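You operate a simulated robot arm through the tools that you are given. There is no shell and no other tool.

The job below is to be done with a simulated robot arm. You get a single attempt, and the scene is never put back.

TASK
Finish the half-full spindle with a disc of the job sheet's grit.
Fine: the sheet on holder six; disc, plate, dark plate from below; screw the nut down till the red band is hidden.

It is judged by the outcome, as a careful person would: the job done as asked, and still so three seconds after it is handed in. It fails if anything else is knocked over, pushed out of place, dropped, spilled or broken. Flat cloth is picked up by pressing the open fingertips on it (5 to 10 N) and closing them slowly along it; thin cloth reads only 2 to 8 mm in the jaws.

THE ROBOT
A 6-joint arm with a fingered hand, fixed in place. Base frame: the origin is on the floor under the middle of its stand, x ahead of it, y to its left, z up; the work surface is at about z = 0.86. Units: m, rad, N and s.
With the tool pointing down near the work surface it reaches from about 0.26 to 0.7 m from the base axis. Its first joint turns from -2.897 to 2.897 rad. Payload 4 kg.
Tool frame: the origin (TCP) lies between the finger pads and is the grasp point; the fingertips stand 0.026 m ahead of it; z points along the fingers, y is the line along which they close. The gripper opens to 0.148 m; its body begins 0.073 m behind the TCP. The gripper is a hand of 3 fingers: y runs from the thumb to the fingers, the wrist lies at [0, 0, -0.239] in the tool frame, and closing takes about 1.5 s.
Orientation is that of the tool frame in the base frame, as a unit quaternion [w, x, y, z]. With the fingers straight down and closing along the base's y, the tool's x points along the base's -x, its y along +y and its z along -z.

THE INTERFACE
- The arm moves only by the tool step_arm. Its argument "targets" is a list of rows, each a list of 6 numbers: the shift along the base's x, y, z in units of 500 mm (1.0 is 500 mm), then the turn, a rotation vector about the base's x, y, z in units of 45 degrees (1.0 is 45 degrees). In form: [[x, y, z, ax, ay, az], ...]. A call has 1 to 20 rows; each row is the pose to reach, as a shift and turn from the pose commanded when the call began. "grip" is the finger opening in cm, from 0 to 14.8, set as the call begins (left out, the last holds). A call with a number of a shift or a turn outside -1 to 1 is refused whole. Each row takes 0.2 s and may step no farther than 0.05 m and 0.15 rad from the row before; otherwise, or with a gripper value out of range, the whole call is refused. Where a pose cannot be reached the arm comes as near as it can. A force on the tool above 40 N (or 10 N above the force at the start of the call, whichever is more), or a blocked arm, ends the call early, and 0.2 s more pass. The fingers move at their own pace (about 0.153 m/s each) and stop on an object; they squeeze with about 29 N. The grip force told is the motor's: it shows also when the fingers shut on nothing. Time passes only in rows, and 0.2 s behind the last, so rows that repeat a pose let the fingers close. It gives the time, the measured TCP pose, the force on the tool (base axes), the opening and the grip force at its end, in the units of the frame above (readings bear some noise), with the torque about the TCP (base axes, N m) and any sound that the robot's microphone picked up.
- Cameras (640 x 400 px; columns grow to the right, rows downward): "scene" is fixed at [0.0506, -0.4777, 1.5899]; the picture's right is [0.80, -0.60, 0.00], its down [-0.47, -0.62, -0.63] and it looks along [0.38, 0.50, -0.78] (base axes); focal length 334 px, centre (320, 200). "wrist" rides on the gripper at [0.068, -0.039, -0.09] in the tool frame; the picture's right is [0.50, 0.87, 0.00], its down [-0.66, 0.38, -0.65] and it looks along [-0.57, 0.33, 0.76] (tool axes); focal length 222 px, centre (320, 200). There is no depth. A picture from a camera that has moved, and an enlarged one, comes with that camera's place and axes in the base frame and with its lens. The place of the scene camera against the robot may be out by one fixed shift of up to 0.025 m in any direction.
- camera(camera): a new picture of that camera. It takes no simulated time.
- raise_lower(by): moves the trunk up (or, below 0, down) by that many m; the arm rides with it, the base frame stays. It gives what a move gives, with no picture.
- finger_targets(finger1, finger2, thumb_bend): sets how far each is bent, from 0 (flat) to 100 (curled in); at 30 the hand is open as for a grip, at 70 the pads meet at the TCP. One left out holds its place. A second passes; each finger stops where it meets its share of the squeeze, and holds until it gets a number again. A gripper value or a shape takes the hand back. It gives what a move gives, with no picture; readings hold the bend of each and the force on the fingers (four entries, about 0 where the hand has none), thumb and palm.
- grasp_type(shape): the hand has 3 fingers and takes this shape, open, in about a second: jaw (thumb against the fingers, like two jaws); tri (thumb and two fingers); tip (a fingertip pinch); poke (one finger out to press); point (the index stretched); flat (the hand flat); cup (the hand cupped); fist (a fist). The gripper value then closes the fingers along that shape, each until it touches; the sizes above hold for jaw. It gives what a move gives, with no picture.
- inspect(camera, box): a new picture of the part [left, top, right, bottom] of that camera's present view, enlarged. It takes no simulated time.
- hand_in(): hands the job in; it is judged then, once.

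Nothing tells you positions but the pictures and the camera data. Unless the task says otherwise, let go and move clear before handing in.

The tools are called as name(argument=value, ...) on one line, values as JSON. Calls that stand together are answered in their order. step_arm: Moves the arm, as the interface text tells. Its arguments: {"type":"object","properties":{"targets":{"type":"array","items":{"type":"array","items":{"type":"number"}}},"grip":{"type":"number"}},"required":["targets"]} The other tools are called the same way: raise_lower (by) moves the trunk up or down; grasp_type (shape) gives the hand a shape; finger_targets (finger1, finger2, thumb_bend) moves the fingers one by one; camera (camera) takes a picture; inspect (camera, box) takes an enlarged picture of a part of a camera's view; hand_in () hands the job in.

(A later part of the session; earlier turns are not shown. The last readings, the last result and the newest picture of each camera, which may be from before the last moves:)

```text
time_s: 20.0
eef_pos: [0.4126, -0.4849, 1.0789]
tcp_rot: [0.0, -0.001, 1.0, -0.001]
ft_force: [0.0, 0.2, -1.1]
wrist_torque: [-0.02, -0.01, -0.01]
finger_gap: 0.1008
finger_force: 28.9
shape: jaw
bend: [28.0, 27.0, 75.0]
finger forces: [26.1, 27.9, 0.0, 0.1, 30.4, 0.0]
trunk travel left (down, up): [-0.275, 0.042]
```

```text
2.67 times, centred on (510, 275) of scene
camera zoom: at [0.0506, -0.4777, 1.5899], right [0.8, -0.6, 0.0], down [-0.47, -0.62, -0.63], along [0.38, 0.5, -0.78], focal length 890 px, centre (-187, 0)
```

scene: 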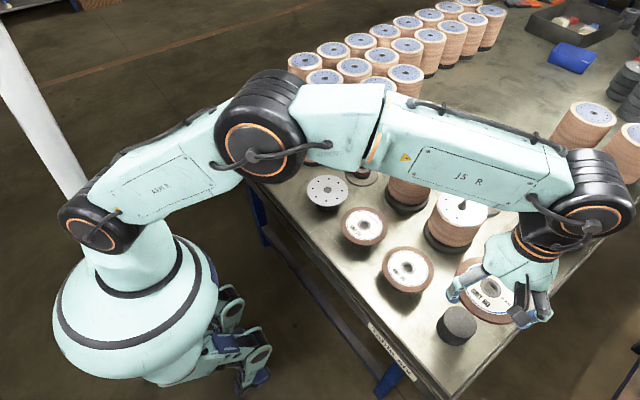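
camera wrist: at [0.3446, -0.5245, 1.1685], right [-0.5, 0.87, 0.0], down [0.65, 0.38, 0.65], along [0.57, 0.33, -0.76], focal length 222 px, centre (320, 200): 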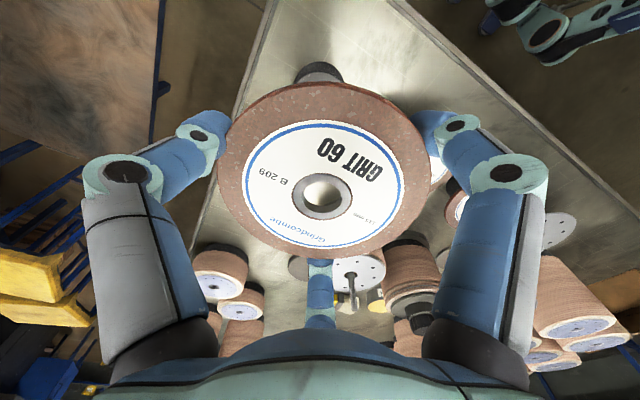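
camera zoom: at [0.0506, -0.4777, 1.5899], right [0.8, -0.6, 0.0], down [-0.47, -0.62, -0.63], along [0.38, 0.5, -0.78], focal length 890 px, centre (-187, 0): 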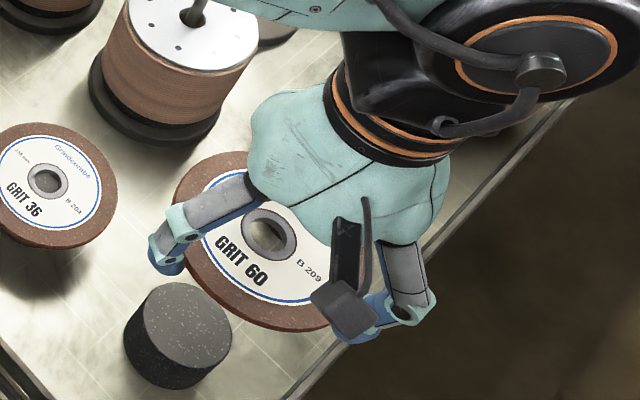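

The disc is lifted level with its bore centred within a few millimetres of the TCP. I take an enlarged look at the spindle rod from here to refine its position.

inspect(camera="wrist", box=[310, 230, 410, 330])

inspect(camera="wrist", box=[270, 140, 370, 240])

```text
4.00 times, centred on (360, 280) of wrist
camera zoom: at [0.3446, -0.5245, 1.1685], right [-0.5, 0.87, 0.0], down [0.65, 0.38, 0.65], along [0.57, 0.33, -0.76], focal length 888 px, centre (160, -120)
```

zoom: 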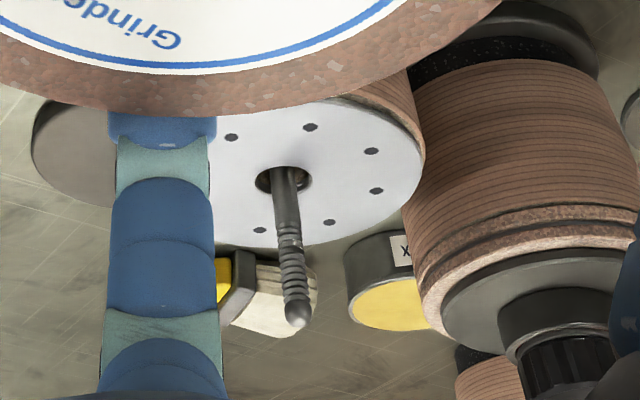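

```text
4.00 times, centred on (320, 190) of wrist
camera zoom: at [0.3446, -0.5245, 1.1685], right [-0.5, 0.87, 0.0], down [0.65, 0.38, 0.65], along [0.57, 0.33, -0.76], focal length 888 px, centre (320, 240)
```

zoom: 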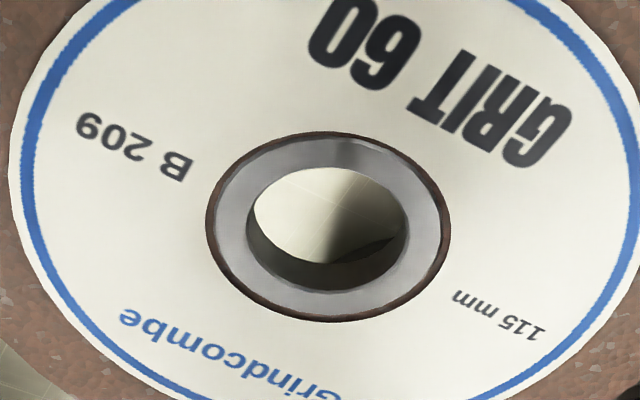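

The rod has a coarse thread near its tip and I place it at about (0.599, -0.321), which is near the arm's reach limit. I'll raise the trunk a little to extend reach at that height, then carry the disc over.

raise_lower(by=0.04)

step_arm(targets=[[0.053, 0.046, 0, 0, 0, 0], [0.106, 0.092, 0, 0, 0, 0], [0.159, 0.138, 0, 0, 0, 0], [0.212, 0.184, 0, 0, 0, 0], [0.265, 0.23, 0, 0, 0, 0], [0.318, 0.276, 0, 0, 0, 0], [0.369, 0.323, 0, 0, 0, 0], [0.369, 0.323, 0, 0, 0, 0]])

camera(camera="wrist")

camera(camera="scene")

```text
time_s: 20.8
eef_pos: [0.4128, -0.4856, 1.1192]
tcp_rot: [0.001, 0.0, 1.0, 0.001]
ft_force: [-0.4, -0.5, -1.6]
wrist_torque: [0.02, -0.01, -0.01]
finger_gap: 0.1008
finger_force: 29.3
shape: jaw
bend: [28.0, 27.0, 75.0]
finger forces: [26.1, 27.6, 0.0, 0.0, 30.2, 0.1]
trunk travel left (down, up): [-0.315, 0.002]
```

```text
time_s: 22.6
eef_pos: [0.5973, -0.3231, 1.1179]
tcp_rot: [0.0, -0.001, 1.0, 0.0]
ft_force: [-1.1, -0.2, -0.8]
wrist_torque: [0.03, 0.0, 0.01]
finger_gap: 0.1002
finger_force: 28.9
shape: jaw
bend: [28.0, 27.0, 75.0]
finger forces: [25.9, 27.0, 0.0, 0.1, 30.4, 0.0]
trunk travel left (down, up): [-0.315, 0.002]
```

```text
taken
camera wrist: at [0.5302, -0.3629, 1.2091], right [-0.5, 0.87, 0.0], down [0.65, 0.38, 0.65], along [0.57, 0.33, -0.76], focal length 222 px, centre (320, 200)
```

wrist: 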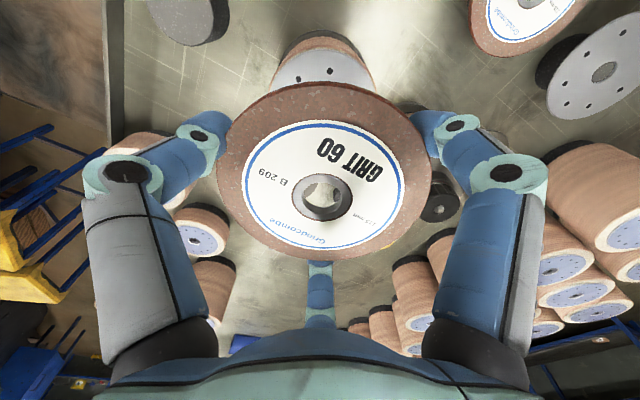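

```text
taken
```

scene: 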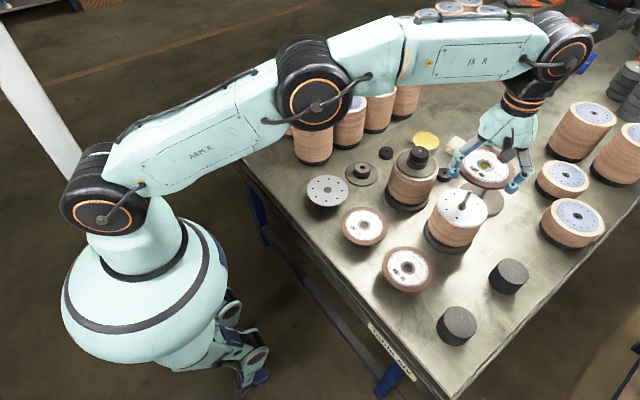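

The hand reached the spot above the spindle; both the held disc and the rod are visible to the scene camera. I zoom in to compare their alignment using the same camera.

inspect(camera="scene", box=[420, 120, 540, 220])

inspect(camera="wrist", box=[220, 30, 420, 230])

```text
4.00 times, centred on (480, 170) of scene
camera zoom: at [0.0506, -0.4777, 1.5899], right [0.8, -0.6, 0.0], down [-0.47, -0.62, -0.63], along [0.38, 0.5, -0.78], focal length 1335 px, centre (-320, 320)
```

zoom: 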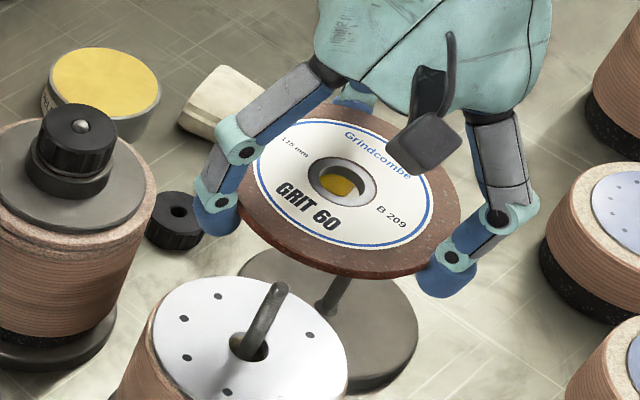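

```text
2.00 times, centred on (320, 130) of wrist
camera zoom: at [0.5302, -0.3629, 1.2091], right [-0.5, 0.87, 0.0], down [0.65, 0.38, 0.65], along [0.57, 0.33, -0.76], focal length 444 px, centre (320, 340)
```

zoom: 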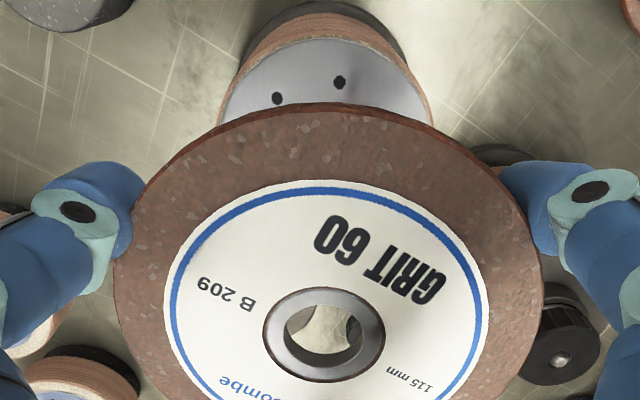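

The disc bore looks a few millimetres too far in +x relative to the rod. I shift slightly and lower until the disc is just above the rod tip, to look through the bore.

step_arm(targets=[[-0.004, 0, -0.03, 0, 0, 0], [-0.008, 0, -0.06, 0, 0, 0], [-0.008, 0, -0.09, 0, 0, 0], [-0.008, 0, -0.12, 0, 0, 0], [-0.008, 0, -0.12, 0, 0, 0]])

inspect(camera="wrist", box=[260, 130, 380, 250])

inspect(camera="scene", box=[420, 140, 520, 230])

```text
time_s: 23.8
eef_pos: [0.5941, -0.3239, 1.0583]
tcp_rot: [0.0, -0.001, 1.0, 0.0]
ft_force: [0.1, -0.4, -2.2]
wrist_torque: [0.02, 0.0, -0.01]
finger_gap: 0.1001
finger_force: 28.8
shape: jaw
bend: [28.0, 27.0, 75.0]
finger forces: [25.8, 26.8, 0.0, 0.0, 30.1, 0.0]
trunk travel left (down, up): [-0.315, 0.002]
```

```text
3.33 times, centred on (320, 190) of wrist
camera zoom: at [0.5266, -0.3628, 1.1486], right [-0.5, 0.87, 0.0], down [0.65, 0.38, 0.65], along [0.57, 0.33, -0.76], focal length 740 px, centre (320, 233)
```

zoom: 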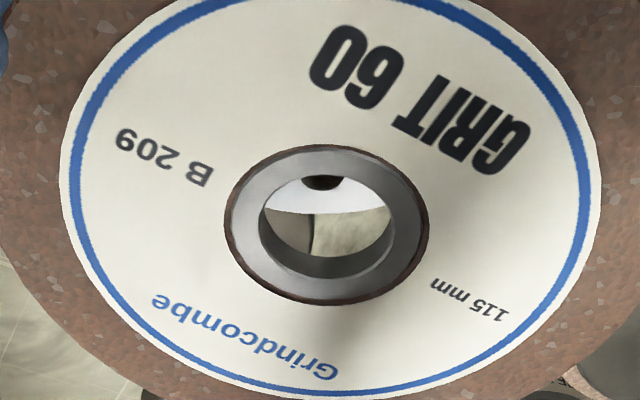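

```text
4.44 times, centred on (470, 185) of scene
camera zoom: at [0.0506, -0.4777, 1.5899], right [0.8, -0.6, 0.0], down [-0.47, -0.62, -0.63], along [0.38, 0.5, -0.78], focal length 1483 px, centre (-347, 267)
```

zoom: 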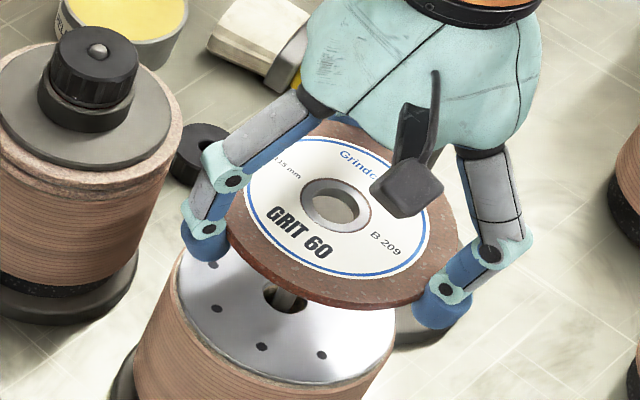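

By the scene camera's geometry the bore is now lined up with the rod axis within about a millimetre or two. I lower gently and look again as the rod should enter the bore.

step_arm(targets=[[0, 0, -0.01, 0, 0, 0], [0, 0, -0.02, 0, 0, 0], [0, 0, -0.03, 0, 0, 0], [0, 0, -0.04, 0, 0, 0]])

inspect(camera="wrist", box=[260, 130, 380, 250])

inspect(camera="scene", box=[420, 140, 520, 230])

```text
time_s: 24.8
eef_pos: [0.5934, -0.3234, 1.0365]
tcp_rot: [-0.001, -0.001, 1.0, 0.0]
ft_force: [-0.8, -0.1, -1.4]
wrist_torque: [0.04, -0.01, -0.03]
finger_gap: 0.1002
finger_force: 28.9
shape: jaw
bend: [28.0, 27.0, 75.0]
finger forces: [25.8, 26.9, 0.1, 0.0, 30.1, 0.0]
trunk travel left (down, up): [-0.315, 0.002]
```

```text
3.33 times, centred on (320, 190) of wrist
camera zoom: at [0.5257, -0.3627, 1.1278], right [-0.5, 0.87, 0.0], down [0.65, 0.38, 0.65], along [0.57, 0.33, -0.76], focal length 740 px, centre (320, 233)
```

zoom: 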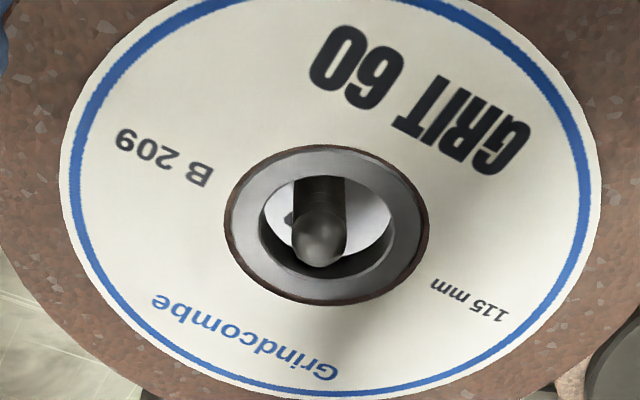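

```text
4.44 times, centred on (470, 185) of scene
camera zoom: at [0.0506, -0.4777, 1.5899], right [0.8, -0.6, 0.0], down [-0.47, -0.62, -0.63], along [0.38, 0.5, -0.78], focal length 1483 px, centre (-347, 267)
```

zoom: 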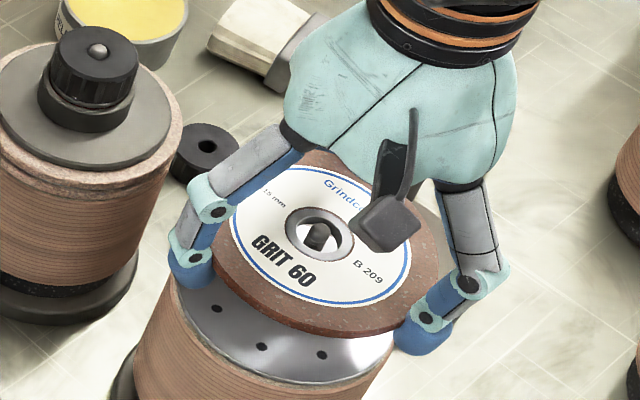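

The rod tip has entered the bore, nicely centred. I continue lowering toward the stack with pauses to check force.

step_arm(targets=[[0, 0, -0.015, 0, 0, 0], [0, 0, -0.03, 0, 0, 0], [0, 0, -0.045, 0, 0, 0], [0, 0, -0.06, 0, 0, 0], [0, 0, -0.075, 0, 0, 0]])

inspect(camera="wrist", box=[180, 60, 460, 260])

inspect(camera="scene", box=[420, 140, 520, 250])

```text
time_s: 26.0
eef_pos: [0.593, -0.3234, 1.0025]
tcp_rot: [0.003, 0.0, 1.0, -0.001]
ft_force: [1.7, 0.9, 12.2]
wrist_torque: [0.43, -0.75, 0.02]
finger_gap: 0.099
finger_force: 28.9
shape: jaw
bend: [28.0, 26.0, 75.0]
finger forces: [25.5, 38.7, 0.0, 0.0, 29.6, 0.0]
trunk travel left (down, up): [-0.315, 0.002]
```

```text
2.00 times, centred on (320, 160) of wrist
camera zoom: at [0.5249, -0.3622, 1.0935], right [-0.5, 0.87, 0.0], down [0.65, 0.38, 0.66], along [0.57, 0.33, -0.75], focal length 444 px, centre (320, 280)
```

zoom: 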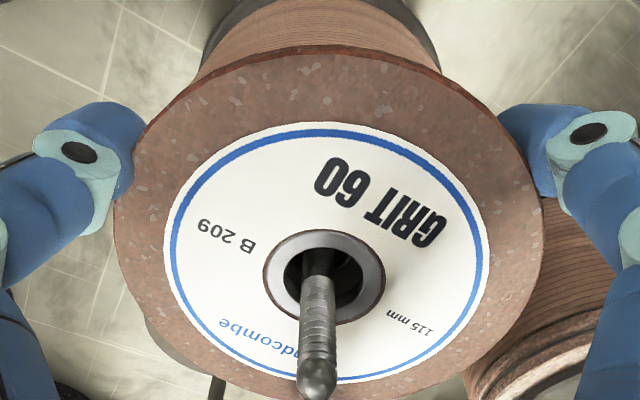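

```text
3.64 times, centred on (470, 195) of scene
camera zoom: at [0.0506, -0.4777, 1.5899], right [0.8, -0.6, 0.0], down [-0.47, -0.62, -0.63], along [0.38, 0.5, -0.78], focal length 1213 px, centre (-226, 218)
```

zoom: 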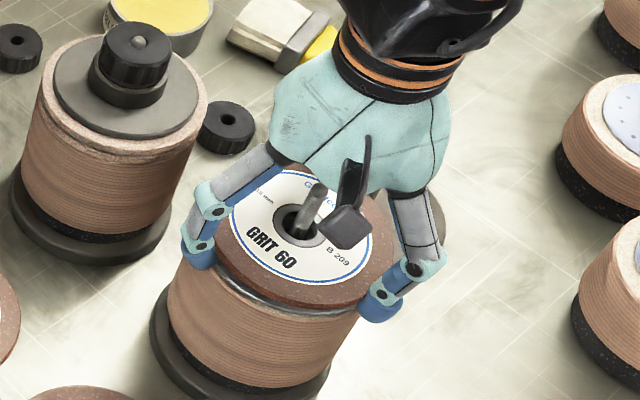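

One fingertip (the far one) has touched the stack's rim because the disc sits about 4 mm short in x. I back off slightly, shift +x to centre it on the rod, and lower again.

step_arm(targets=[[0, 0, 0.012, 0, 0, 0], [0.004, 0, 0.012, 0, 0, 0], [0.008, 0.001, 0.012, 0, 0, 0], [0.008, 0.001, 0.006, 0, 0, 0], [0.008, 0.001, 0, 0, 0, 0]])

inspect(camera="wrist", box=[180, 60, 460, 260])

```text
time_s: 27.2
eef_pos: [0.5984, -0.3227, 1.0013]
tcp_rot: [0.001, 0.0, 1.0, 0.0]
ft_force: [0.5, -0.3, 4.9]
wrist_torque: [0.2, -0.24, -0.01]
finger_gap: 0.0986
finger_force: 29.2
shape: jaw
bend: [28.0, 27.0, 75.0]
finger forces: [26.6, 31.8, 0.1, 0.1, 30.9, 0.1]
trunk travel left (down, up): [-0.315, 0.002]
```

```text
2.00 times, centred on (320, 160) of wrist
camera zoom: at [0.5297, -0.3625, 1.0924], right [-0.5, 0.87, 0.0], down [0.65, 0.38, 0.66], along [0.57, 0.33, -0.76], focal length 444 px, centre (320, 280)
```

zoom: 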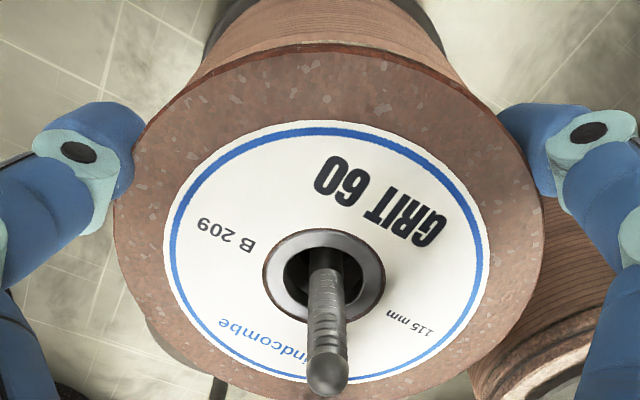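

The disc is now centred on the rod but the far fingertip still just touches the stack rim. I zoom in to see how large the remaining gap under the disc is.

inspect(camera="scene", box=[430, 175, 500, 235])

camera(camera="wrist")

inspect(camera="wrist", box=[270, 220, 370, 300])

```text
6.67 times, centred on (465, 205) of scene
camera zoom: at [0.0506, -0.4777, 1.5899], right [0.8, -0.6, 0.0], down [-0.47, -0.62, -0.63], along [0.38, 0.5, -0.78], focal length 2224 px, centre (-647, 167)
```

zoom: 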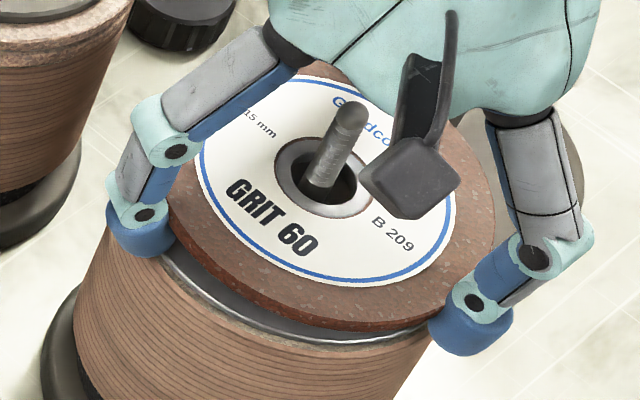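

```text
taken
camera wrist: at [0.5297, -0.3625, 1.0924], right [-0.5, 0.87, 0.0], down [0.65, 0.38, 0.66], along [0.57, 0.33, -0.76], focal length 222 px, centre (320, 200)
```

wrist: 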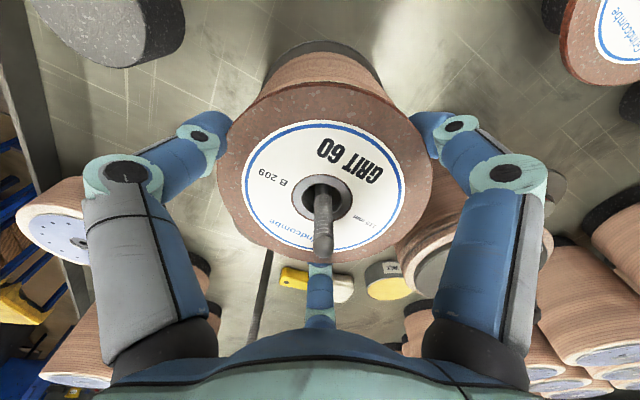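

```text
5.00 times, centred on (320, 260) of wrist
camera zoom: at [0.5297, -0.3625, 1.0924], right [-0.5, 0.87, 0.0], down [0.65, 0.38, 0.66], along [0.57, 0.33, -0.76], focal length 1111 px, centre (320, -100)
```

zoom: 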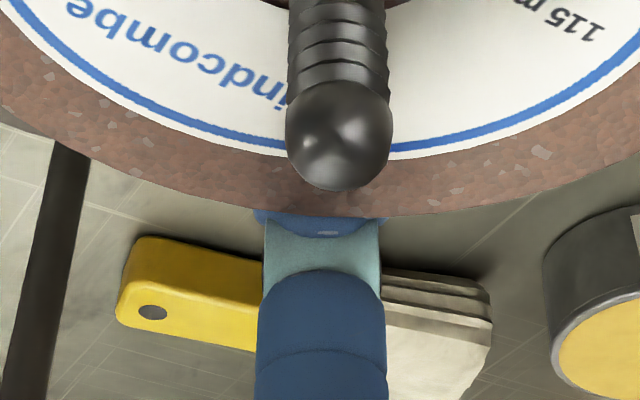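

About 8 mm remains under the disc and the rod guides it, so I ease up a hair to unload the fingertip and open the hand to let it settle onto the plate.

step_arm(targets=[[0, 0, 0.003, 0, 0, 0], [0, 0, 0.003, 0, 0, 0]])

step_arm(targets=[[0, 0, 0, 0, 0, 0], [0, 0, 0, 0, 0, 0], [0, 0, 0, 0, 0, 0]], grip=14.0)

camera(camera="wrist")

inspect(camera="scene", box=[430, 175, 500, 235])

```text
time_s: 27.8
eef_pos: [0.5957, -0.3238, 1.0012]
tcp_rot: [0.0, -0.001, 1.0, 0.001]
ft_force: [1.2, -0.5, 2.0]
wrist_torque: [0.11, -0.15, -0.03]
finger_gap: 0.0986
finger_force: 28.9
shape: jaw
bend: [28.0, 27.0, 75.0]
finger forces: [26.0, 29.4, 0.0, 0.1, 31.3, 0.1]
trunk travel left (down, up): [-0.315, 0.002]
```

```text
time_s: 28.6
eef_pos: [0.5958, -0.3242, 1.0017]
tcp_rot: [0.0, -0.001, 1.0, 0.0]
ft_force: [-0.2, 0.2, -1.0]
wrist_torque: [0.0, -0.02, 0.03]
finger_gap: 0.1401
finger_force: 0.0
shape: jaw
bend: [27.0, 27.0, 29.0]
finger forces: [0.0, 0.0, 0.1, 0.0, 0.0, 0.1]
trunk travel left (down, up): [-0.315, 0.002]
```

```text
taken
camera wrist: at [0.529, -0.3623, 1.0925], right [-0.5, 0.87, 0.0], down [0.65, 0.38, 0.65], along [0.57, 0.33, -0.76], focal length 222 px, centre (320, 200)
```

wrist: 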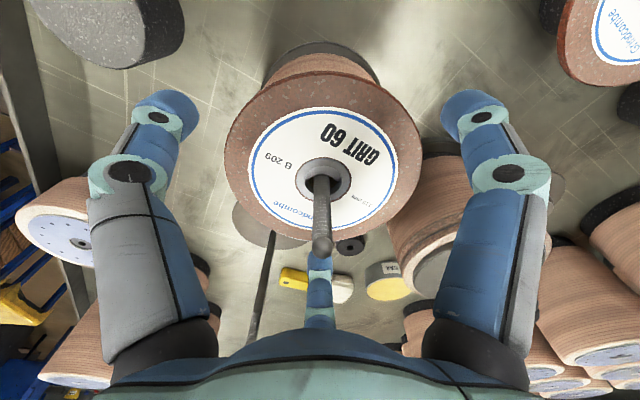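

```text
6.67 times, centred on (465, 205) of scene
camera zoom: at [0.0506, -0.4777, 1.5899], right [0.8, -0.6, 0.0], down [-0.47, -0.62, -0.63], along [0.38, 0.5, -0.78], focal length 2224 px, centre (-647, 167)
```

zoom: 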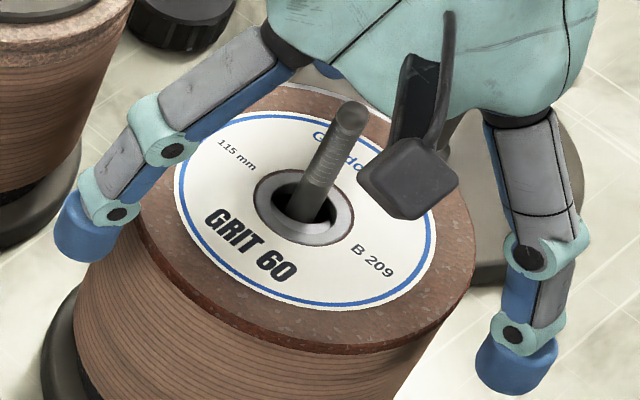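

The grit 60 disc is lying flat on the stack with the rod centred in its bore. I rise straight up and head for the silver plate.

step_arm(targets=[[0, 0, 0.03, 0, 0, 0], [0, 0, 0.08, 0, 0, 0], [0, 0, 0.14, 0, 0, 0], [0, 0, 0.2, 0, 0, 0], [0, 0, 0.26, 0, 0, 0], [-0.05, 0.075, 0.26, 0, 0, 0], [-0.1, 0.15, 0.26, 0, 0, 0], [-0.15, 0.225, 0.26, 0, 0, 0], [-0.2, 0.3, 0.26, 0, 0, 0], [-0.25, 0.375, 0.26, 0, 0, 0], [-0.3, 0.45, 0.26, 0, 0, 0], [-0.36, 0.53, 0.26, 0, 0, 0], [-0.36, 0.53, 0.24, 0, 0, 0]], grip=14.8)

camera(camera="wrist")

inspect(camera="wrist", box=[250, 30, 390, 170])

camera(camera="scene")

```text
time_s: 31.4
eef_pos: [0.4173, -0.0591, 1.1219]
tcp_rot: [0.0, 0.0, 1.0, -0.001]
ft_force: [-0.4, -0.8, 0.6]
wrist_torque: [0.0, 0.01, -0.02]
finger_gap: 0.148
finger_force: 0.1
shape: jaw
bend: [30.0, 30.0, 30.0]
finger forces: [0.0, 0.1, 0.0, 0.0, 0.0, 0.0]
trunk travel left (down, up): [-0.315, 0.002]
```

```text
taken
camera wrist: at [0.3497, -0.0981, 1.2124], right [-0.5, 0.87, 0.0], down [0.65, 0.38, 0.65], along [0.57, 0.33, -0.76], focal length 222 px, centre (320, 200)
```

wrist: 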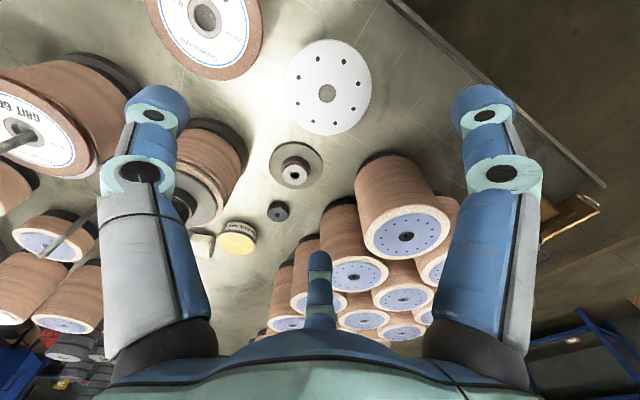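

```text
2.86 times, centred on (320, 100) of wrist
camera zoom: at [0.3497, -0.0981, 1.2124], right [-0.5, 0.87, 0.0], down [0.65, 0.38, 0.65], along [0.57, 0.33, -0.76], focal length 635 px, centre (320, 486)
```

zoom: 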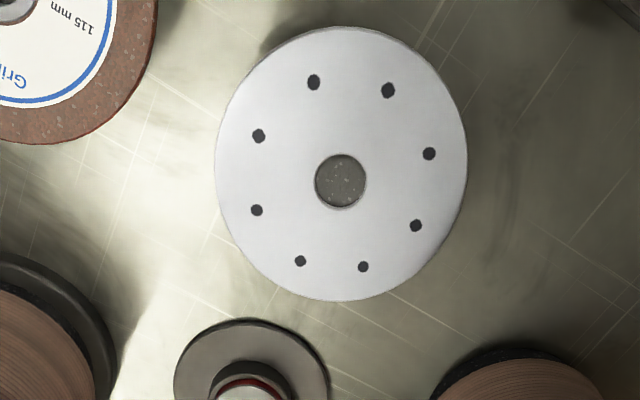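

```text
taken
```

scene: 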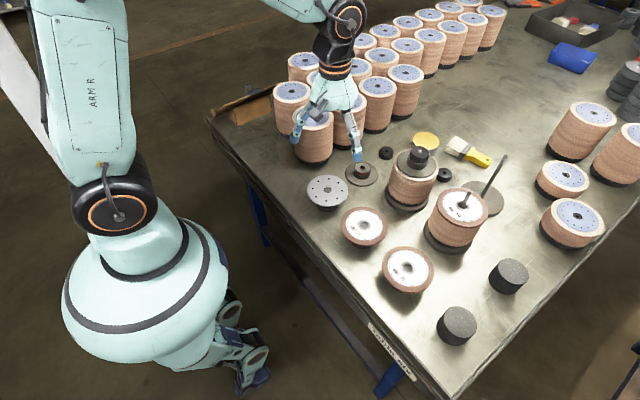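

The silver plate's centre is at about (0.4144, -0.0507), z≈0.916. The thumb would foul disc 24 at this yaw, so I turn the hand -60° while centring over the plate.

step_arm(targets=[[-0.002, 0.004, 0, 0, 0, -0.17], [-0.004, 0.008, 0, 0, 0, -0.34], [-0.006, 0.012, 0, 0, 0, -0.5], [-0.0066, 0.0168, 0, 0, 0, -0.667]])

step_arm(targets=[[0, 0, -0.04, 0, 0, -0.17], [0, 0, -0.08, 0, 0, -0.34], [0, 0, -0.12, 0, 0, -0.5], [0, 0, -0.16, 0, 0, -0.667], [0, 0, -0.18, 0, 0, -0.667], [0, 0, -0.18, 0, 0, -0.667]])

camera(camera="wrist")

inspect(camera="scene", box=[260, 100, 420, 240])

```text
time_s: 32.4
eef_pos: [0.4137, -0.05, 1.1233]
tcp_rot: [0.001, 0.26, 0.966, 0.0]
ft_force: [0.1, -0.3, 0.2]
wrist_torque: [0.01, 0.0, -0.02]
finger_gap: 0.148
finger_force: 0.1
shape: jaw
bend: [30.0, 30.0, 30.0]
finger forces: [0.1, 0.1, 0.0, 0.1, 0.0, 0.0]
trunk travel left (down, up): [-0.315, 0.002]
```

```text
time_s: 33.8
eef_pos: [0.4144, -0.0501, 1.0335]
tcp_rot: [0.0, 0.501, 0.866, 0.0]
ft_force: [-0.6, 0.3, -0.3]
wrist_torque: [-0.01, 0.0, -0.02]
finger_gap: 0.1481
finger_force: 0.1
shape: jaw
bend: [30.0, 30.0, 30.0]
finger forces: [0.1, 0.0, 0.0, 0.0, 0.1, 0.0]
trunk travel left (down, up): [-0.315, 0.002]
```

```text
taken
camera wrist: at [0.3466, -0.0108, 1.1226], right [0.5, 0.87, 0.0], down [0.65, -0.38, 0.65], along [0.57, -0.33, -0.76], focal length 222 px, centre (320, 200)
```

wrist: 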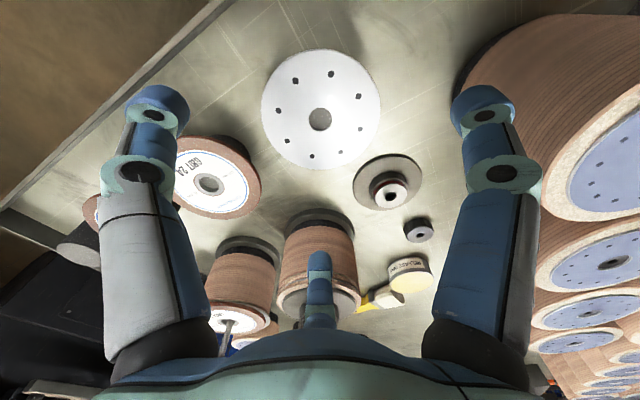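

```text
2.86 times, centred on (340, 170) of scene
camera zoom: at [0.0506, -0.4777, 1.5899], right [0.8, -0.6, 0.0], down [-0.47, -0.62, -0.63], along [0.38, 0.5, -0.78], focal length 953 px, centre (263, 286)
```

zoom: 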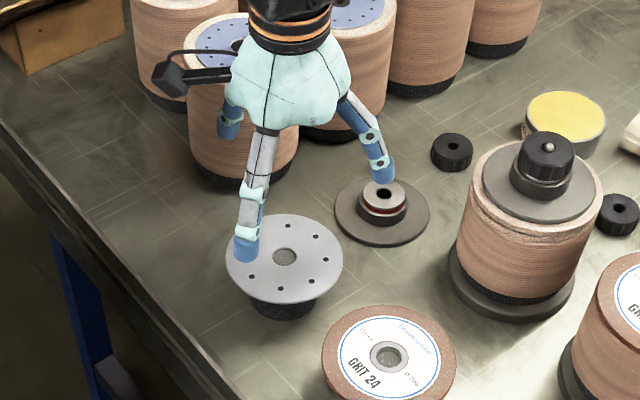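

The hand is centred over the silver plate with clear room on all sides. I lower so that only the fingertips reach just below the plate's edge.

step_arm(targets=[[0, 0, -0.04, 0, 0, 0], [0, 0, -0.08, 0, 0, 0], [0, 0, -0.12, 0, 0, 0], [0, 0, -0.16, 0, 0, 0], [0, 0, -0.19, 0, 0, 0], [0, 0, -0.201, 0, 0, 0]], grip=13.8)

camera(camera="wrist")

inspect(camera="scene", box=[260, 120, 420, 240])

```text
time_s: 35.2
eef_pos: [0.4135, -0.0499, 0.932]
tcp_rot: [0.001, 0.5, 0.866, -0.001]
ft_force: [0.2, 1.1, -0.5]
wrist_torque: [0.02, 0.0, -0.01]
finger_gap: 0.1383
finger_force: 0.0
shape: jaw
bend: [26.0, 26.0, 30.0]
finger forces: [0.1, 0.1, 0.0, 0.0, 0.1, 0.1]
trunk travel left (down, up): [-0.315, 0.002]
```

```text
taken
camera wrist: at [0.3467, -0.0115, 1.0222], right [0.5, 0.87, 0.0], down [0.66, -0.38, 0.65], along [0.57, -0.33, -0.76], focal length 222 px, centre (320, 200)
```

wrist: 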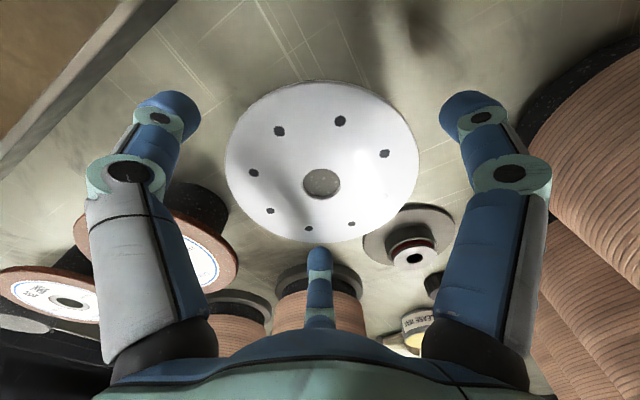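

```text
3.33 times, centred on (340, 180) of scene
camera zoom: at [0.0506, -0.4777, 1.5899], right [0.8, -0.6, 0.0], down [-0.47, -0.62, -0.63], along [0.38, 0.5, -0.78], focal length 1112 px, centre (253, 267)
```

zoom: 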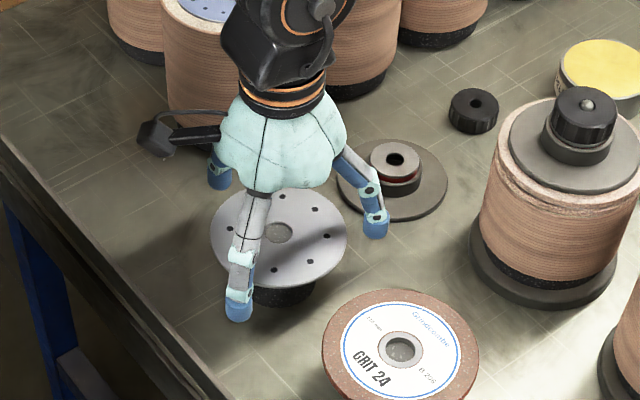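

The fingertips surround the plate evenly. I close on it.

step_arm(targets=[[0, 0, 0, 0, 0, 0], [0, 0, 0, 0, 0, 0], [0, 0, 0, 0, 0, 0], [0, 0, 0, 0, 0, 0], [0, 0, 0, 0, 0, 0]], grip=9.4)

camera(camera="wrist")

inspect(camera="scene", box=[260, 120, 420, 240])

```text
time_s: 36.4
eef_pos: [0.4135, -0.0509, 0.9338]
tcp_rot: [0.0, 0.5, 0.866, 0.0]
ft_force: [0.2, 0.9, 9.7]
wrist_torque: [0.01, 0.13, 0.08]
finger_gap: 0.072
finger_force: 28.9
shape: jaw
bend: [85.0, 81.0, 70.0]
finger forces: [43.0, 34.9, 0.0, 0.0, 34.8, 0.0]
trunk travel left (down, up): [-0.315, 0.002]
```

```text
taken
camera wrist: at [0.3466, -0.0114, 1.0229], right [0.5, 0.87, 0.0], down [0.65, -0.38, 0.66], along [0.57, -0.33, -0.76], focal length 222 px, centre (320, 200)
```

wrist: 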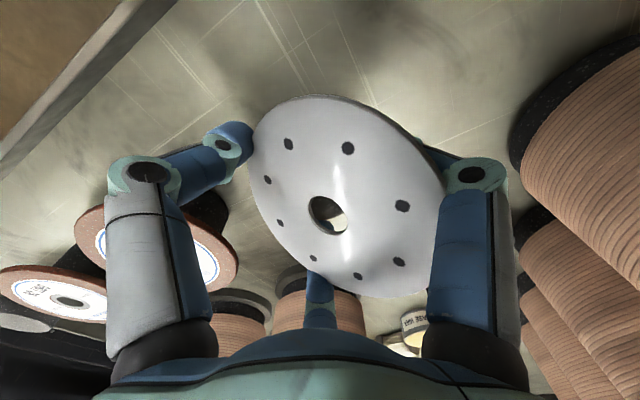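

```text
3.33 times, centred on (340, 180) of scene
camera zoom: at [0.0506, -0.4777, 1.5899], right [0.8, -0.6, 0.0], down [-0.47, -0.62, -0.63], along [0.38, 0.5, -0.78], focal length 1112 px, centre (253, 267)
```

zoom: 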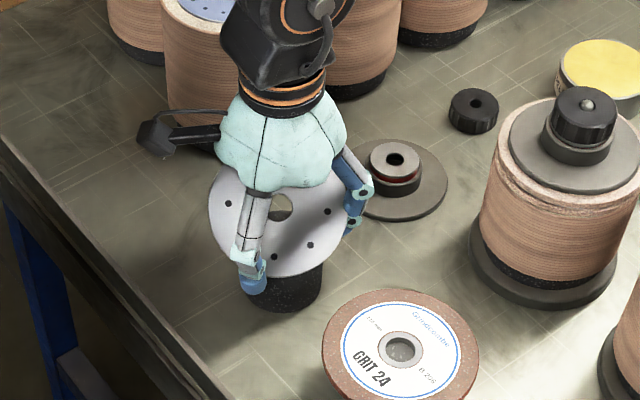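

The plate tipped because the fingertips slid underneath its thin edge. I'll open in small steps so it settles back on its stand.

step_arm(targets=[[0, 0, 0, 0, 0, 0]], grip=8.5)

camera(camera="wrist")

step_arm(targets=[[0, 0, 0, 0, 0, 0]], grip=9.5)

camera(camera="wrist")

```text
time_s: 36.8
eef_pos: [0.4128, -0.0502, 0.9302]
tcp_rot: [-0.001, 0.5, 0.866, -0.001]
ft_force: [-0.1, 1.1, 0.1]
wrist_torque: [-0.03, 0.02, 0.01]
finger_gap: 0.0852
finger_force: 0.0
shape: jaw
bend: [33.0, 33.0, 70.0]
finger forces: [0.3, 0.5, 0.0, 0.0, 0.7, 0.0]
trunk travel left (down, up): [-0.315, 0.002]
```

```text
taken
camera wrist: at [0.3461, -0.0116, 1.0217], right [0.5, 0.87, 0.0], down [0.66, -0.38, 0.65], along [0.56, -0.33, -0.76], focal length 222 px, centre (320, 200)
```

wrist: 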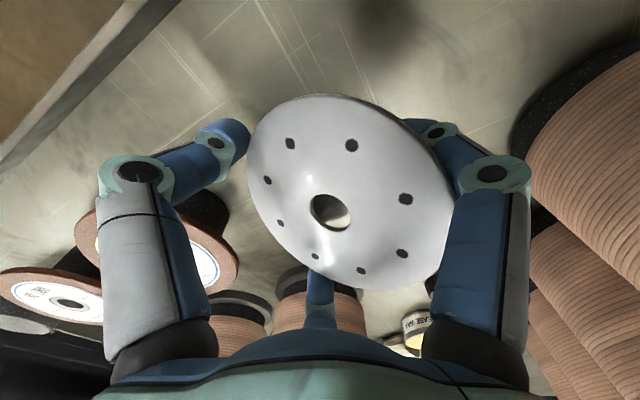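

```text
time_s: 37.2
eef_pos: [0.4141, -0.0508, 0.9313]
tcp_rot: [0.0, 0.5, 0.866, 0.0]
ft_force: [0.0, 0.1, -1.5]
wrist_torque: [0.01, 0.01, 0.01]
finger_gap: 0.0953
finger_force: 0.0
shape: jaw
bend: [30.0, 30.0, 70.0]
finger forces: [0.5, 0.4, 0.0, 0.0, 0.4, 0.1]
trunk travel left (down, up): [-0.315, 0.002]
```

```text
taken
camera wrist: at [0.3465, -0.0116, 1.0223], right [0.5, 0.87, 0.0], down [0.66, -0.38, 0.65], along [0.57, -0.33, -0.76], focal length 222 px, centre (320, 200)
```

wrist: 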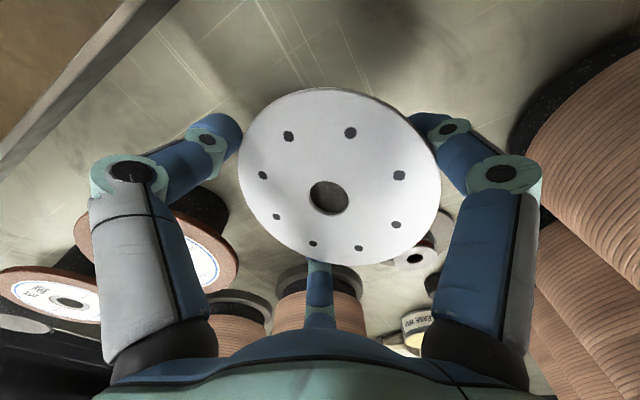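

The plate is lying level across the three fingertips above its stand. I keep opening gradually so it comes down evenly.

step_arm(targets=[[0, 0, 0, 0, 0, 0]], grip=10.2)

step_arm(targets=[[0, 0, 0, 0, 0, 0]], grip=10.8)

camera(camera="wrist")

inspect(camera="scene", box=[260, 120, 420, 240])

```text
time_s: 37.6
eef_pos: [0.4148, -0.0504, 0.9314]
tcp_rot: [0.0, 0.5, 0.866, 0.0]
ft_force: [-1.2, -0.2, -0.6]
wrist_torque: [-0.01, 0.0, 0.05]
finger_gap: 0.1019
finger_force: 0.0
shape: jaw
bend: [29.0, 28.0, 73.0]
finger forces: [0.3, 0.3, 0.1, 0.0, 0.1, 0.1]
trunk travel left (down, up): [-0.315, 0.002]
```

```text
time_s: 38.0
eef_pos: [0.4141, -0.0512, 0.9322]
tcp_rot: [0.0, 0.5, 0.866, 0.0]
ft_force: [0.3, -0.6, -0.9]
wrist_torque: [-0.01, -0.01, -0.01]
finger_gap: 0.1079
finger_force: 0.1
shape: jaw
bend: [27.0, 27.0, 58.0]
finger forces: [0.4, 0.2, 0.0, 0.0, 0.0, 0.1]
trunk travel left (down, up): [-0.315, 0.002]
```

```text
taken
camera wrist: at [0.3466, -0.0115, 1.0225], right [0.5, 0.87, 0.0], down [0.66, -0.38, 0.65], along [0.57, -0.33, -0.76], focal length 222 px, centre (320, 200)
```

wrist: 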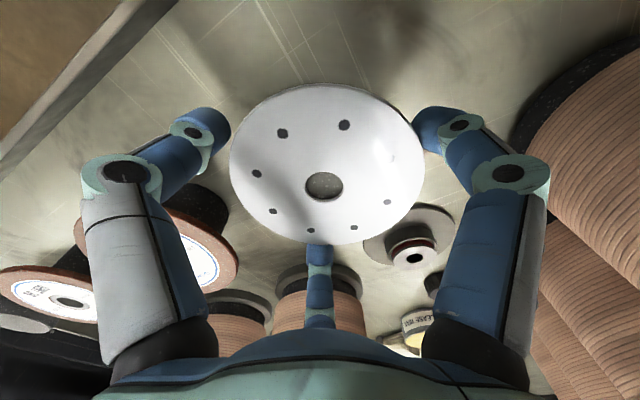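

```text
3.33 times, centred on (340, 180) of scene
camera zoom: at [0.0506, -0.4777, 1.5899], right [0.8, -0.6, 0.0], down [-0.47, -0.62, -0.63], along [0.38, 0.5, -0.78], focal length 1112 px, centre (253, 267)
```

zoom: 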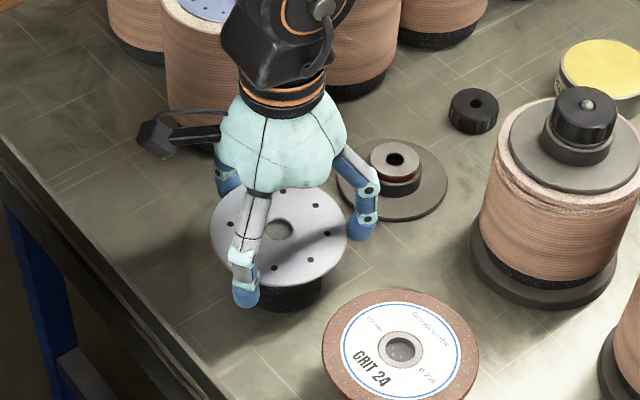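

The plate is almost back on its stand. I open further and check that it sits flat.

step_arm(targets=[[0, 0, 0, 0, 0, 0]], grip=11.4)

step_arm(targets=[[0, 0, 0, 0, 0, 0], [0, 0, 0, 0, 0, 0]], grip=12.6)

camera(camera="wrist")

inspect(camera="scene", box=[260, 120, 420, 240])

```text
time_s: 38.4
eef_pos: [0.4145, -0.0505, 0.9325]
tcp_rot: [0.0, 0.5, 0.866, 0.0]
ft_force: [0.6, -0.1, 0.1]
wrist_torque: [0.03, 0.01, 0.01]
finger_gap: 0.1132
finger_force: 0.0
shape: jaw
bend: [26.0, 26.0, 52.0]
finger forces: [0.0, 0.0, 0.0, 0.0, 0.0, 0.0]
trunk travel left (down, up): [-0.315, 0.002]
```

```text
time_s: 39.0
eef_pos: [0.4143, -0.0514, 0.9315]
tcp_rot: [0.0, 0.501, 0.866, 0.0]
ft_force: [0.1, 0.6, -0.6]
wrist_torque: [0.02, -0.02, -0.01]
finger_gap: 0.1255
finger_force: 0.1
shape: jaw
bend: [25.0, 25.0, 40.0]
finger forces: [0.0, 0.1, 0.1, 0.1, 0.1, 0.0]
trunk travel left (down, up): [-0.315, 0.002]
```

```text
taken
camera wrist: at [0.3466, -0.0115, 1.0225], right [0.5, 0.87, 0.0], down [0.66, -0.38, 0.65], along [0.57, -0.33, -0.76], focal length 222 px, centre (320, 200)
```

wrist: 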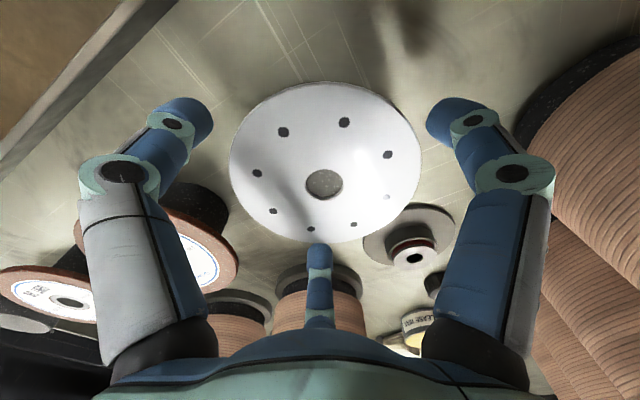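

```text
3.33 times, centred on (340, 180) of scene
camera zoom: at [0.0506, -0.4777, 1.5899], right [0.8, -0.6, 0.0], down [-0.47, -0.62, -0.63], along [0.38, 0.5, -0.78], focal length 1112 px, centre (253, 267)
```

zoom: 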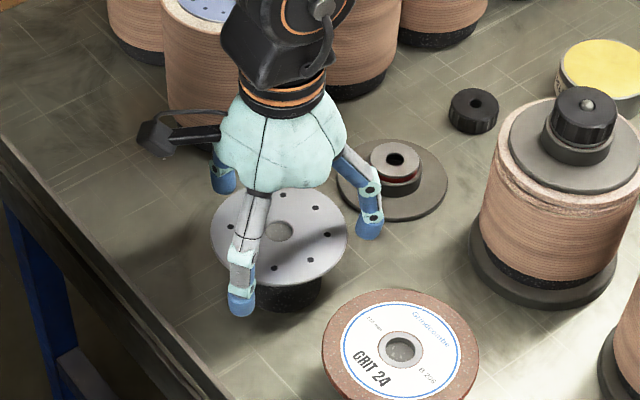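

The plate sits flat again on its stand. I'll go 10 mm deeper so the straighter part of the pads meets the edge, then close in small steps while watching it.

step_arm(targets=[[0.002, 0.001, -0.01, 0, 0, 0], [0.002, 0.001, -0.02, 0, 0, 0]])

step_arm(targets=[[0, 0, 0, 0, 0, 0], [0, 0, 0, 0, 0, 0]], grip=10.8)

step_arm(targets=[[0, 0, 0, 0, 0, 0], [0, 0, 0, 0, 0, 0]], grip=10.3)

camera(camera="wrist")

```text
time_s: 39.6
eef_pos: [0.4159, -0.0495, 0.9219]
tcp_rot: [-0.001, 0.5, 0.866, 0.0]
ft_force: [1.0, 0.2, 1.3]
wrist_torque: [-0.03, 0.0, 0.01]
finger_gap: 0.1256
finger_force: 0.0
shape: jaw
bend: [25.0, 25.0, 40.0]
finger forces: [0.0, 0.0, 0.1, 0.0, 0.1, 0.0]
trunk travel left (down, up): [-0.315, 0.002]
```

```text
time_s: 40.2
eef_pos: [0.4158, -0.0508, 0.9213]
tcp_rot: [0.0, 0.501, 0.866, 0.0]
ft_force: [-0.2, 0.0, 0.0]
wrist_torque: [-0.02, -0.02, 0.0]
finger_gap: 0.1084
finger_force: 0.1
shape: jaw
bend: [27.0, 27.0, 58.0]
finger forces: [0.0, 0.1, 0.1, 0.1, 0.0, 0.1]
trunk travel left (down, up): [-0.315, 0.002]
```

```text
time_s: 40.8
eef_pos: [0.4151, -0.0496, 0.9211]
tcp_rot: [0.0, 0.5, 0.866, -0.001]
ft_force: [-0.6, -0.1, 0.3]
wrist_torque: [0.0, 0.0, 0.0]
finger_gap: 0.1031
finger_force: 0.0
shape: jaw
bend: [28.0, 28.0, 74.0]
finger forces: [0.0, 0.0, 0.0, 0.0, 0.2, 0.0]
trunk travel left (down, up): [-0.315, 0.002]
```

```text
taken
camera wrist: at [0.348, -0.0111, 1.0115], right [0.5, 0.87, 0.0], down [0.66, -0.38, 0.65], along [0.57, -0.33, -0.76], focal length 222 px, centre (320, 200)
```

wrist: 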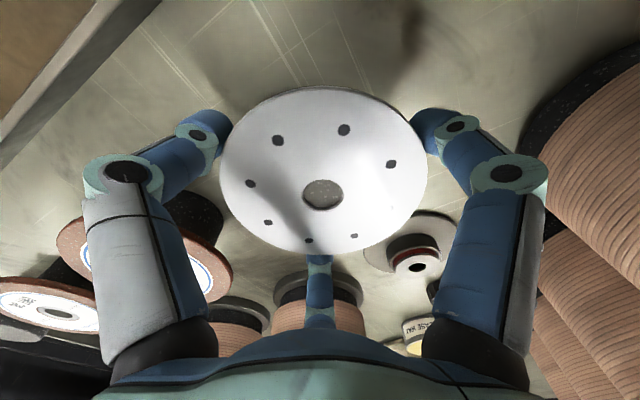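

The pads are just touching the plate's edge and it is still flat. I close a bit more in small steps.

step_arm(targets=[[0, 0, 0, 0, 0, 0], [0, 0, 0, 0, 0, 0]], grip=10.0)

step_arm(targets=[[0, 0, 0, 0, 0, 0], [0, 0, 0, 0, 0, 0]], grip=9.7)

camera(camera="wrist")

```text
time_s: 41.4
eef_pos: [0.4155, -0.0502, 0.9207]
tcp_rot: [0.0, 0.5, 0.866, -0.001]
ft_force: [-0.3, 0.4, -1.1]
wrist_torque: [0.0, 0.02, 0.01]
finger_gap: 0.0815
finger_force: 29.0
shape: jaw
bend: [79.0, 80.0, 75.0]
finger forces: [35.2, 33.5, 0.0, 0.0, 34.7, 0.0]
trunk travel left (down, up): [-0.315, 0.002]
```

```text
time_s: 42.0
eef_pos: [0.4147, -0.0504, 0.921]
tcp_rot: [0.001, 0.5, 0.866, 0.001]
ft_force: [0.1, -0.6, 0.1]
wrist_torque: [0.02, 0.02, 0.02]
finger_gap: 0.0966
finger_force: 0.0
shape: jaw
bend: [30.0, 30.0, 69.0]
finger forces: [0.2, 0.3, 0.1, 0.0, 0.2, 0.0]
trunk travel left (down, up): [-0.315, 0.002]
```

```text
taken
camera wrist: at [0.348, -0.0111, 1.0115], right [0.5, 0.87, 0.0], down [0.66, -0.38, 0.65], along [0.57, -0.33, -0.76], focal length 222 px, centre (320, 200)
```

wrist: 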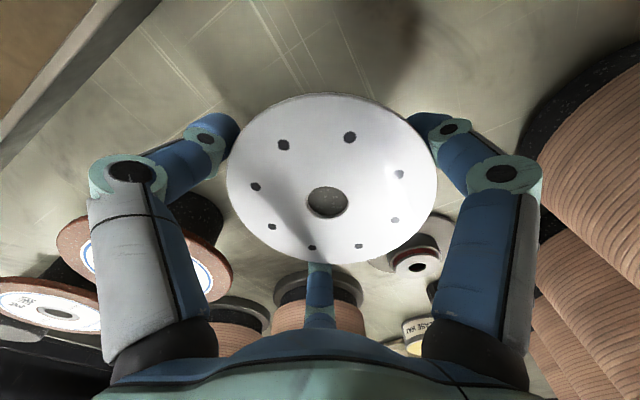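

When squeezed, the thin plate rides up the sloped pads; with the fingers merely held at this opening it rests level in them like a cradle. I'll carry it that way without squeezing, moving gently.

step_arm(targets=[[0, 0, 0.005, 0, 0, 0], [0, 0, 0.015, 0, 0, 0], [0, 0, 0.03, 0, 0, 0], [0, 0, 0.05, 0, 0, 0], [0, 0, 0.07, 0, 0, 0], [0, 0, 0.09, 0, 0, 0], [0, 0, 0.1, 0, 0, 0]])

camera(camera="wrist")

inspect(camera="scene", box=[260, 100, 400, 220])

```text
time_s: 43.6
eef_pos: [0.4153, -0.0493, 0.9719]
tcp_rot: [0.0, 0.5, 0.866, 0.0]
ft_force: [1.0, 0.6, 0.0]
wrist_torque: [0.02, 0.02, -0.01]
finger_gap: 0.0967
finger_force: 0.0
shape: jaw
bend: [30.0, 30.0, 69.0]
finger forces: [0.1, 0.0, 0.0, 0.0, 0.1, 0.0]
trunk travel left (down, up): [-0.315, 0.002]
```

```text
taken
camera wrist: at [0.3478, -0.0107, 1.0625], right [0.5, 0.87, 0.0], down [0.66, -0.38, 0.65], along [0.57, -0.33, -0.76], focal length 222 px, centre (320, 200)
```

wrist: 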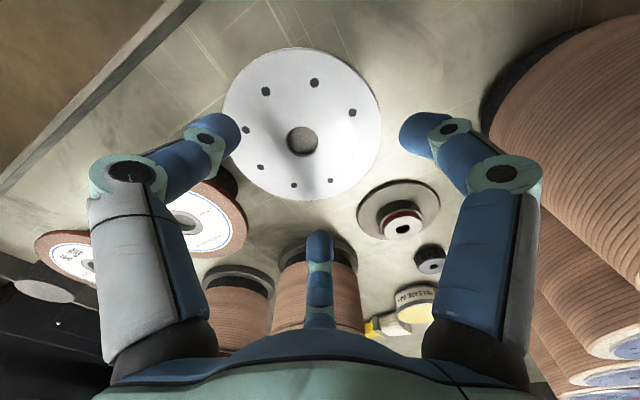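

```text
3.33 times, centred on (330, 160) of scene
camera zoom: at [0.0506, -0.4777, 1.5899], right [0.8, -0.6, 0.0], down [-0.47, -0.62, -0.63], along [0.38, 0.5, -0.78], focal length 1112 px, centre (287, 333)
```

zoom: 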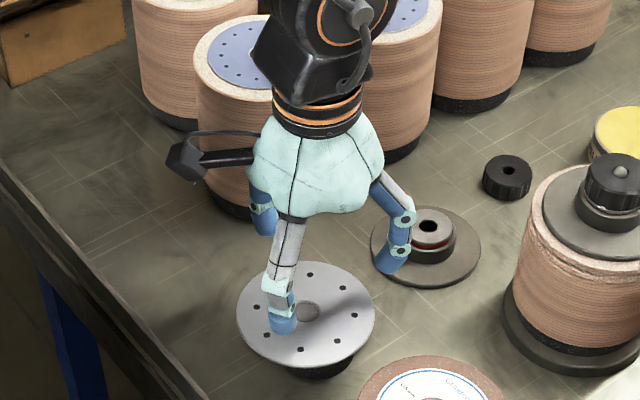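

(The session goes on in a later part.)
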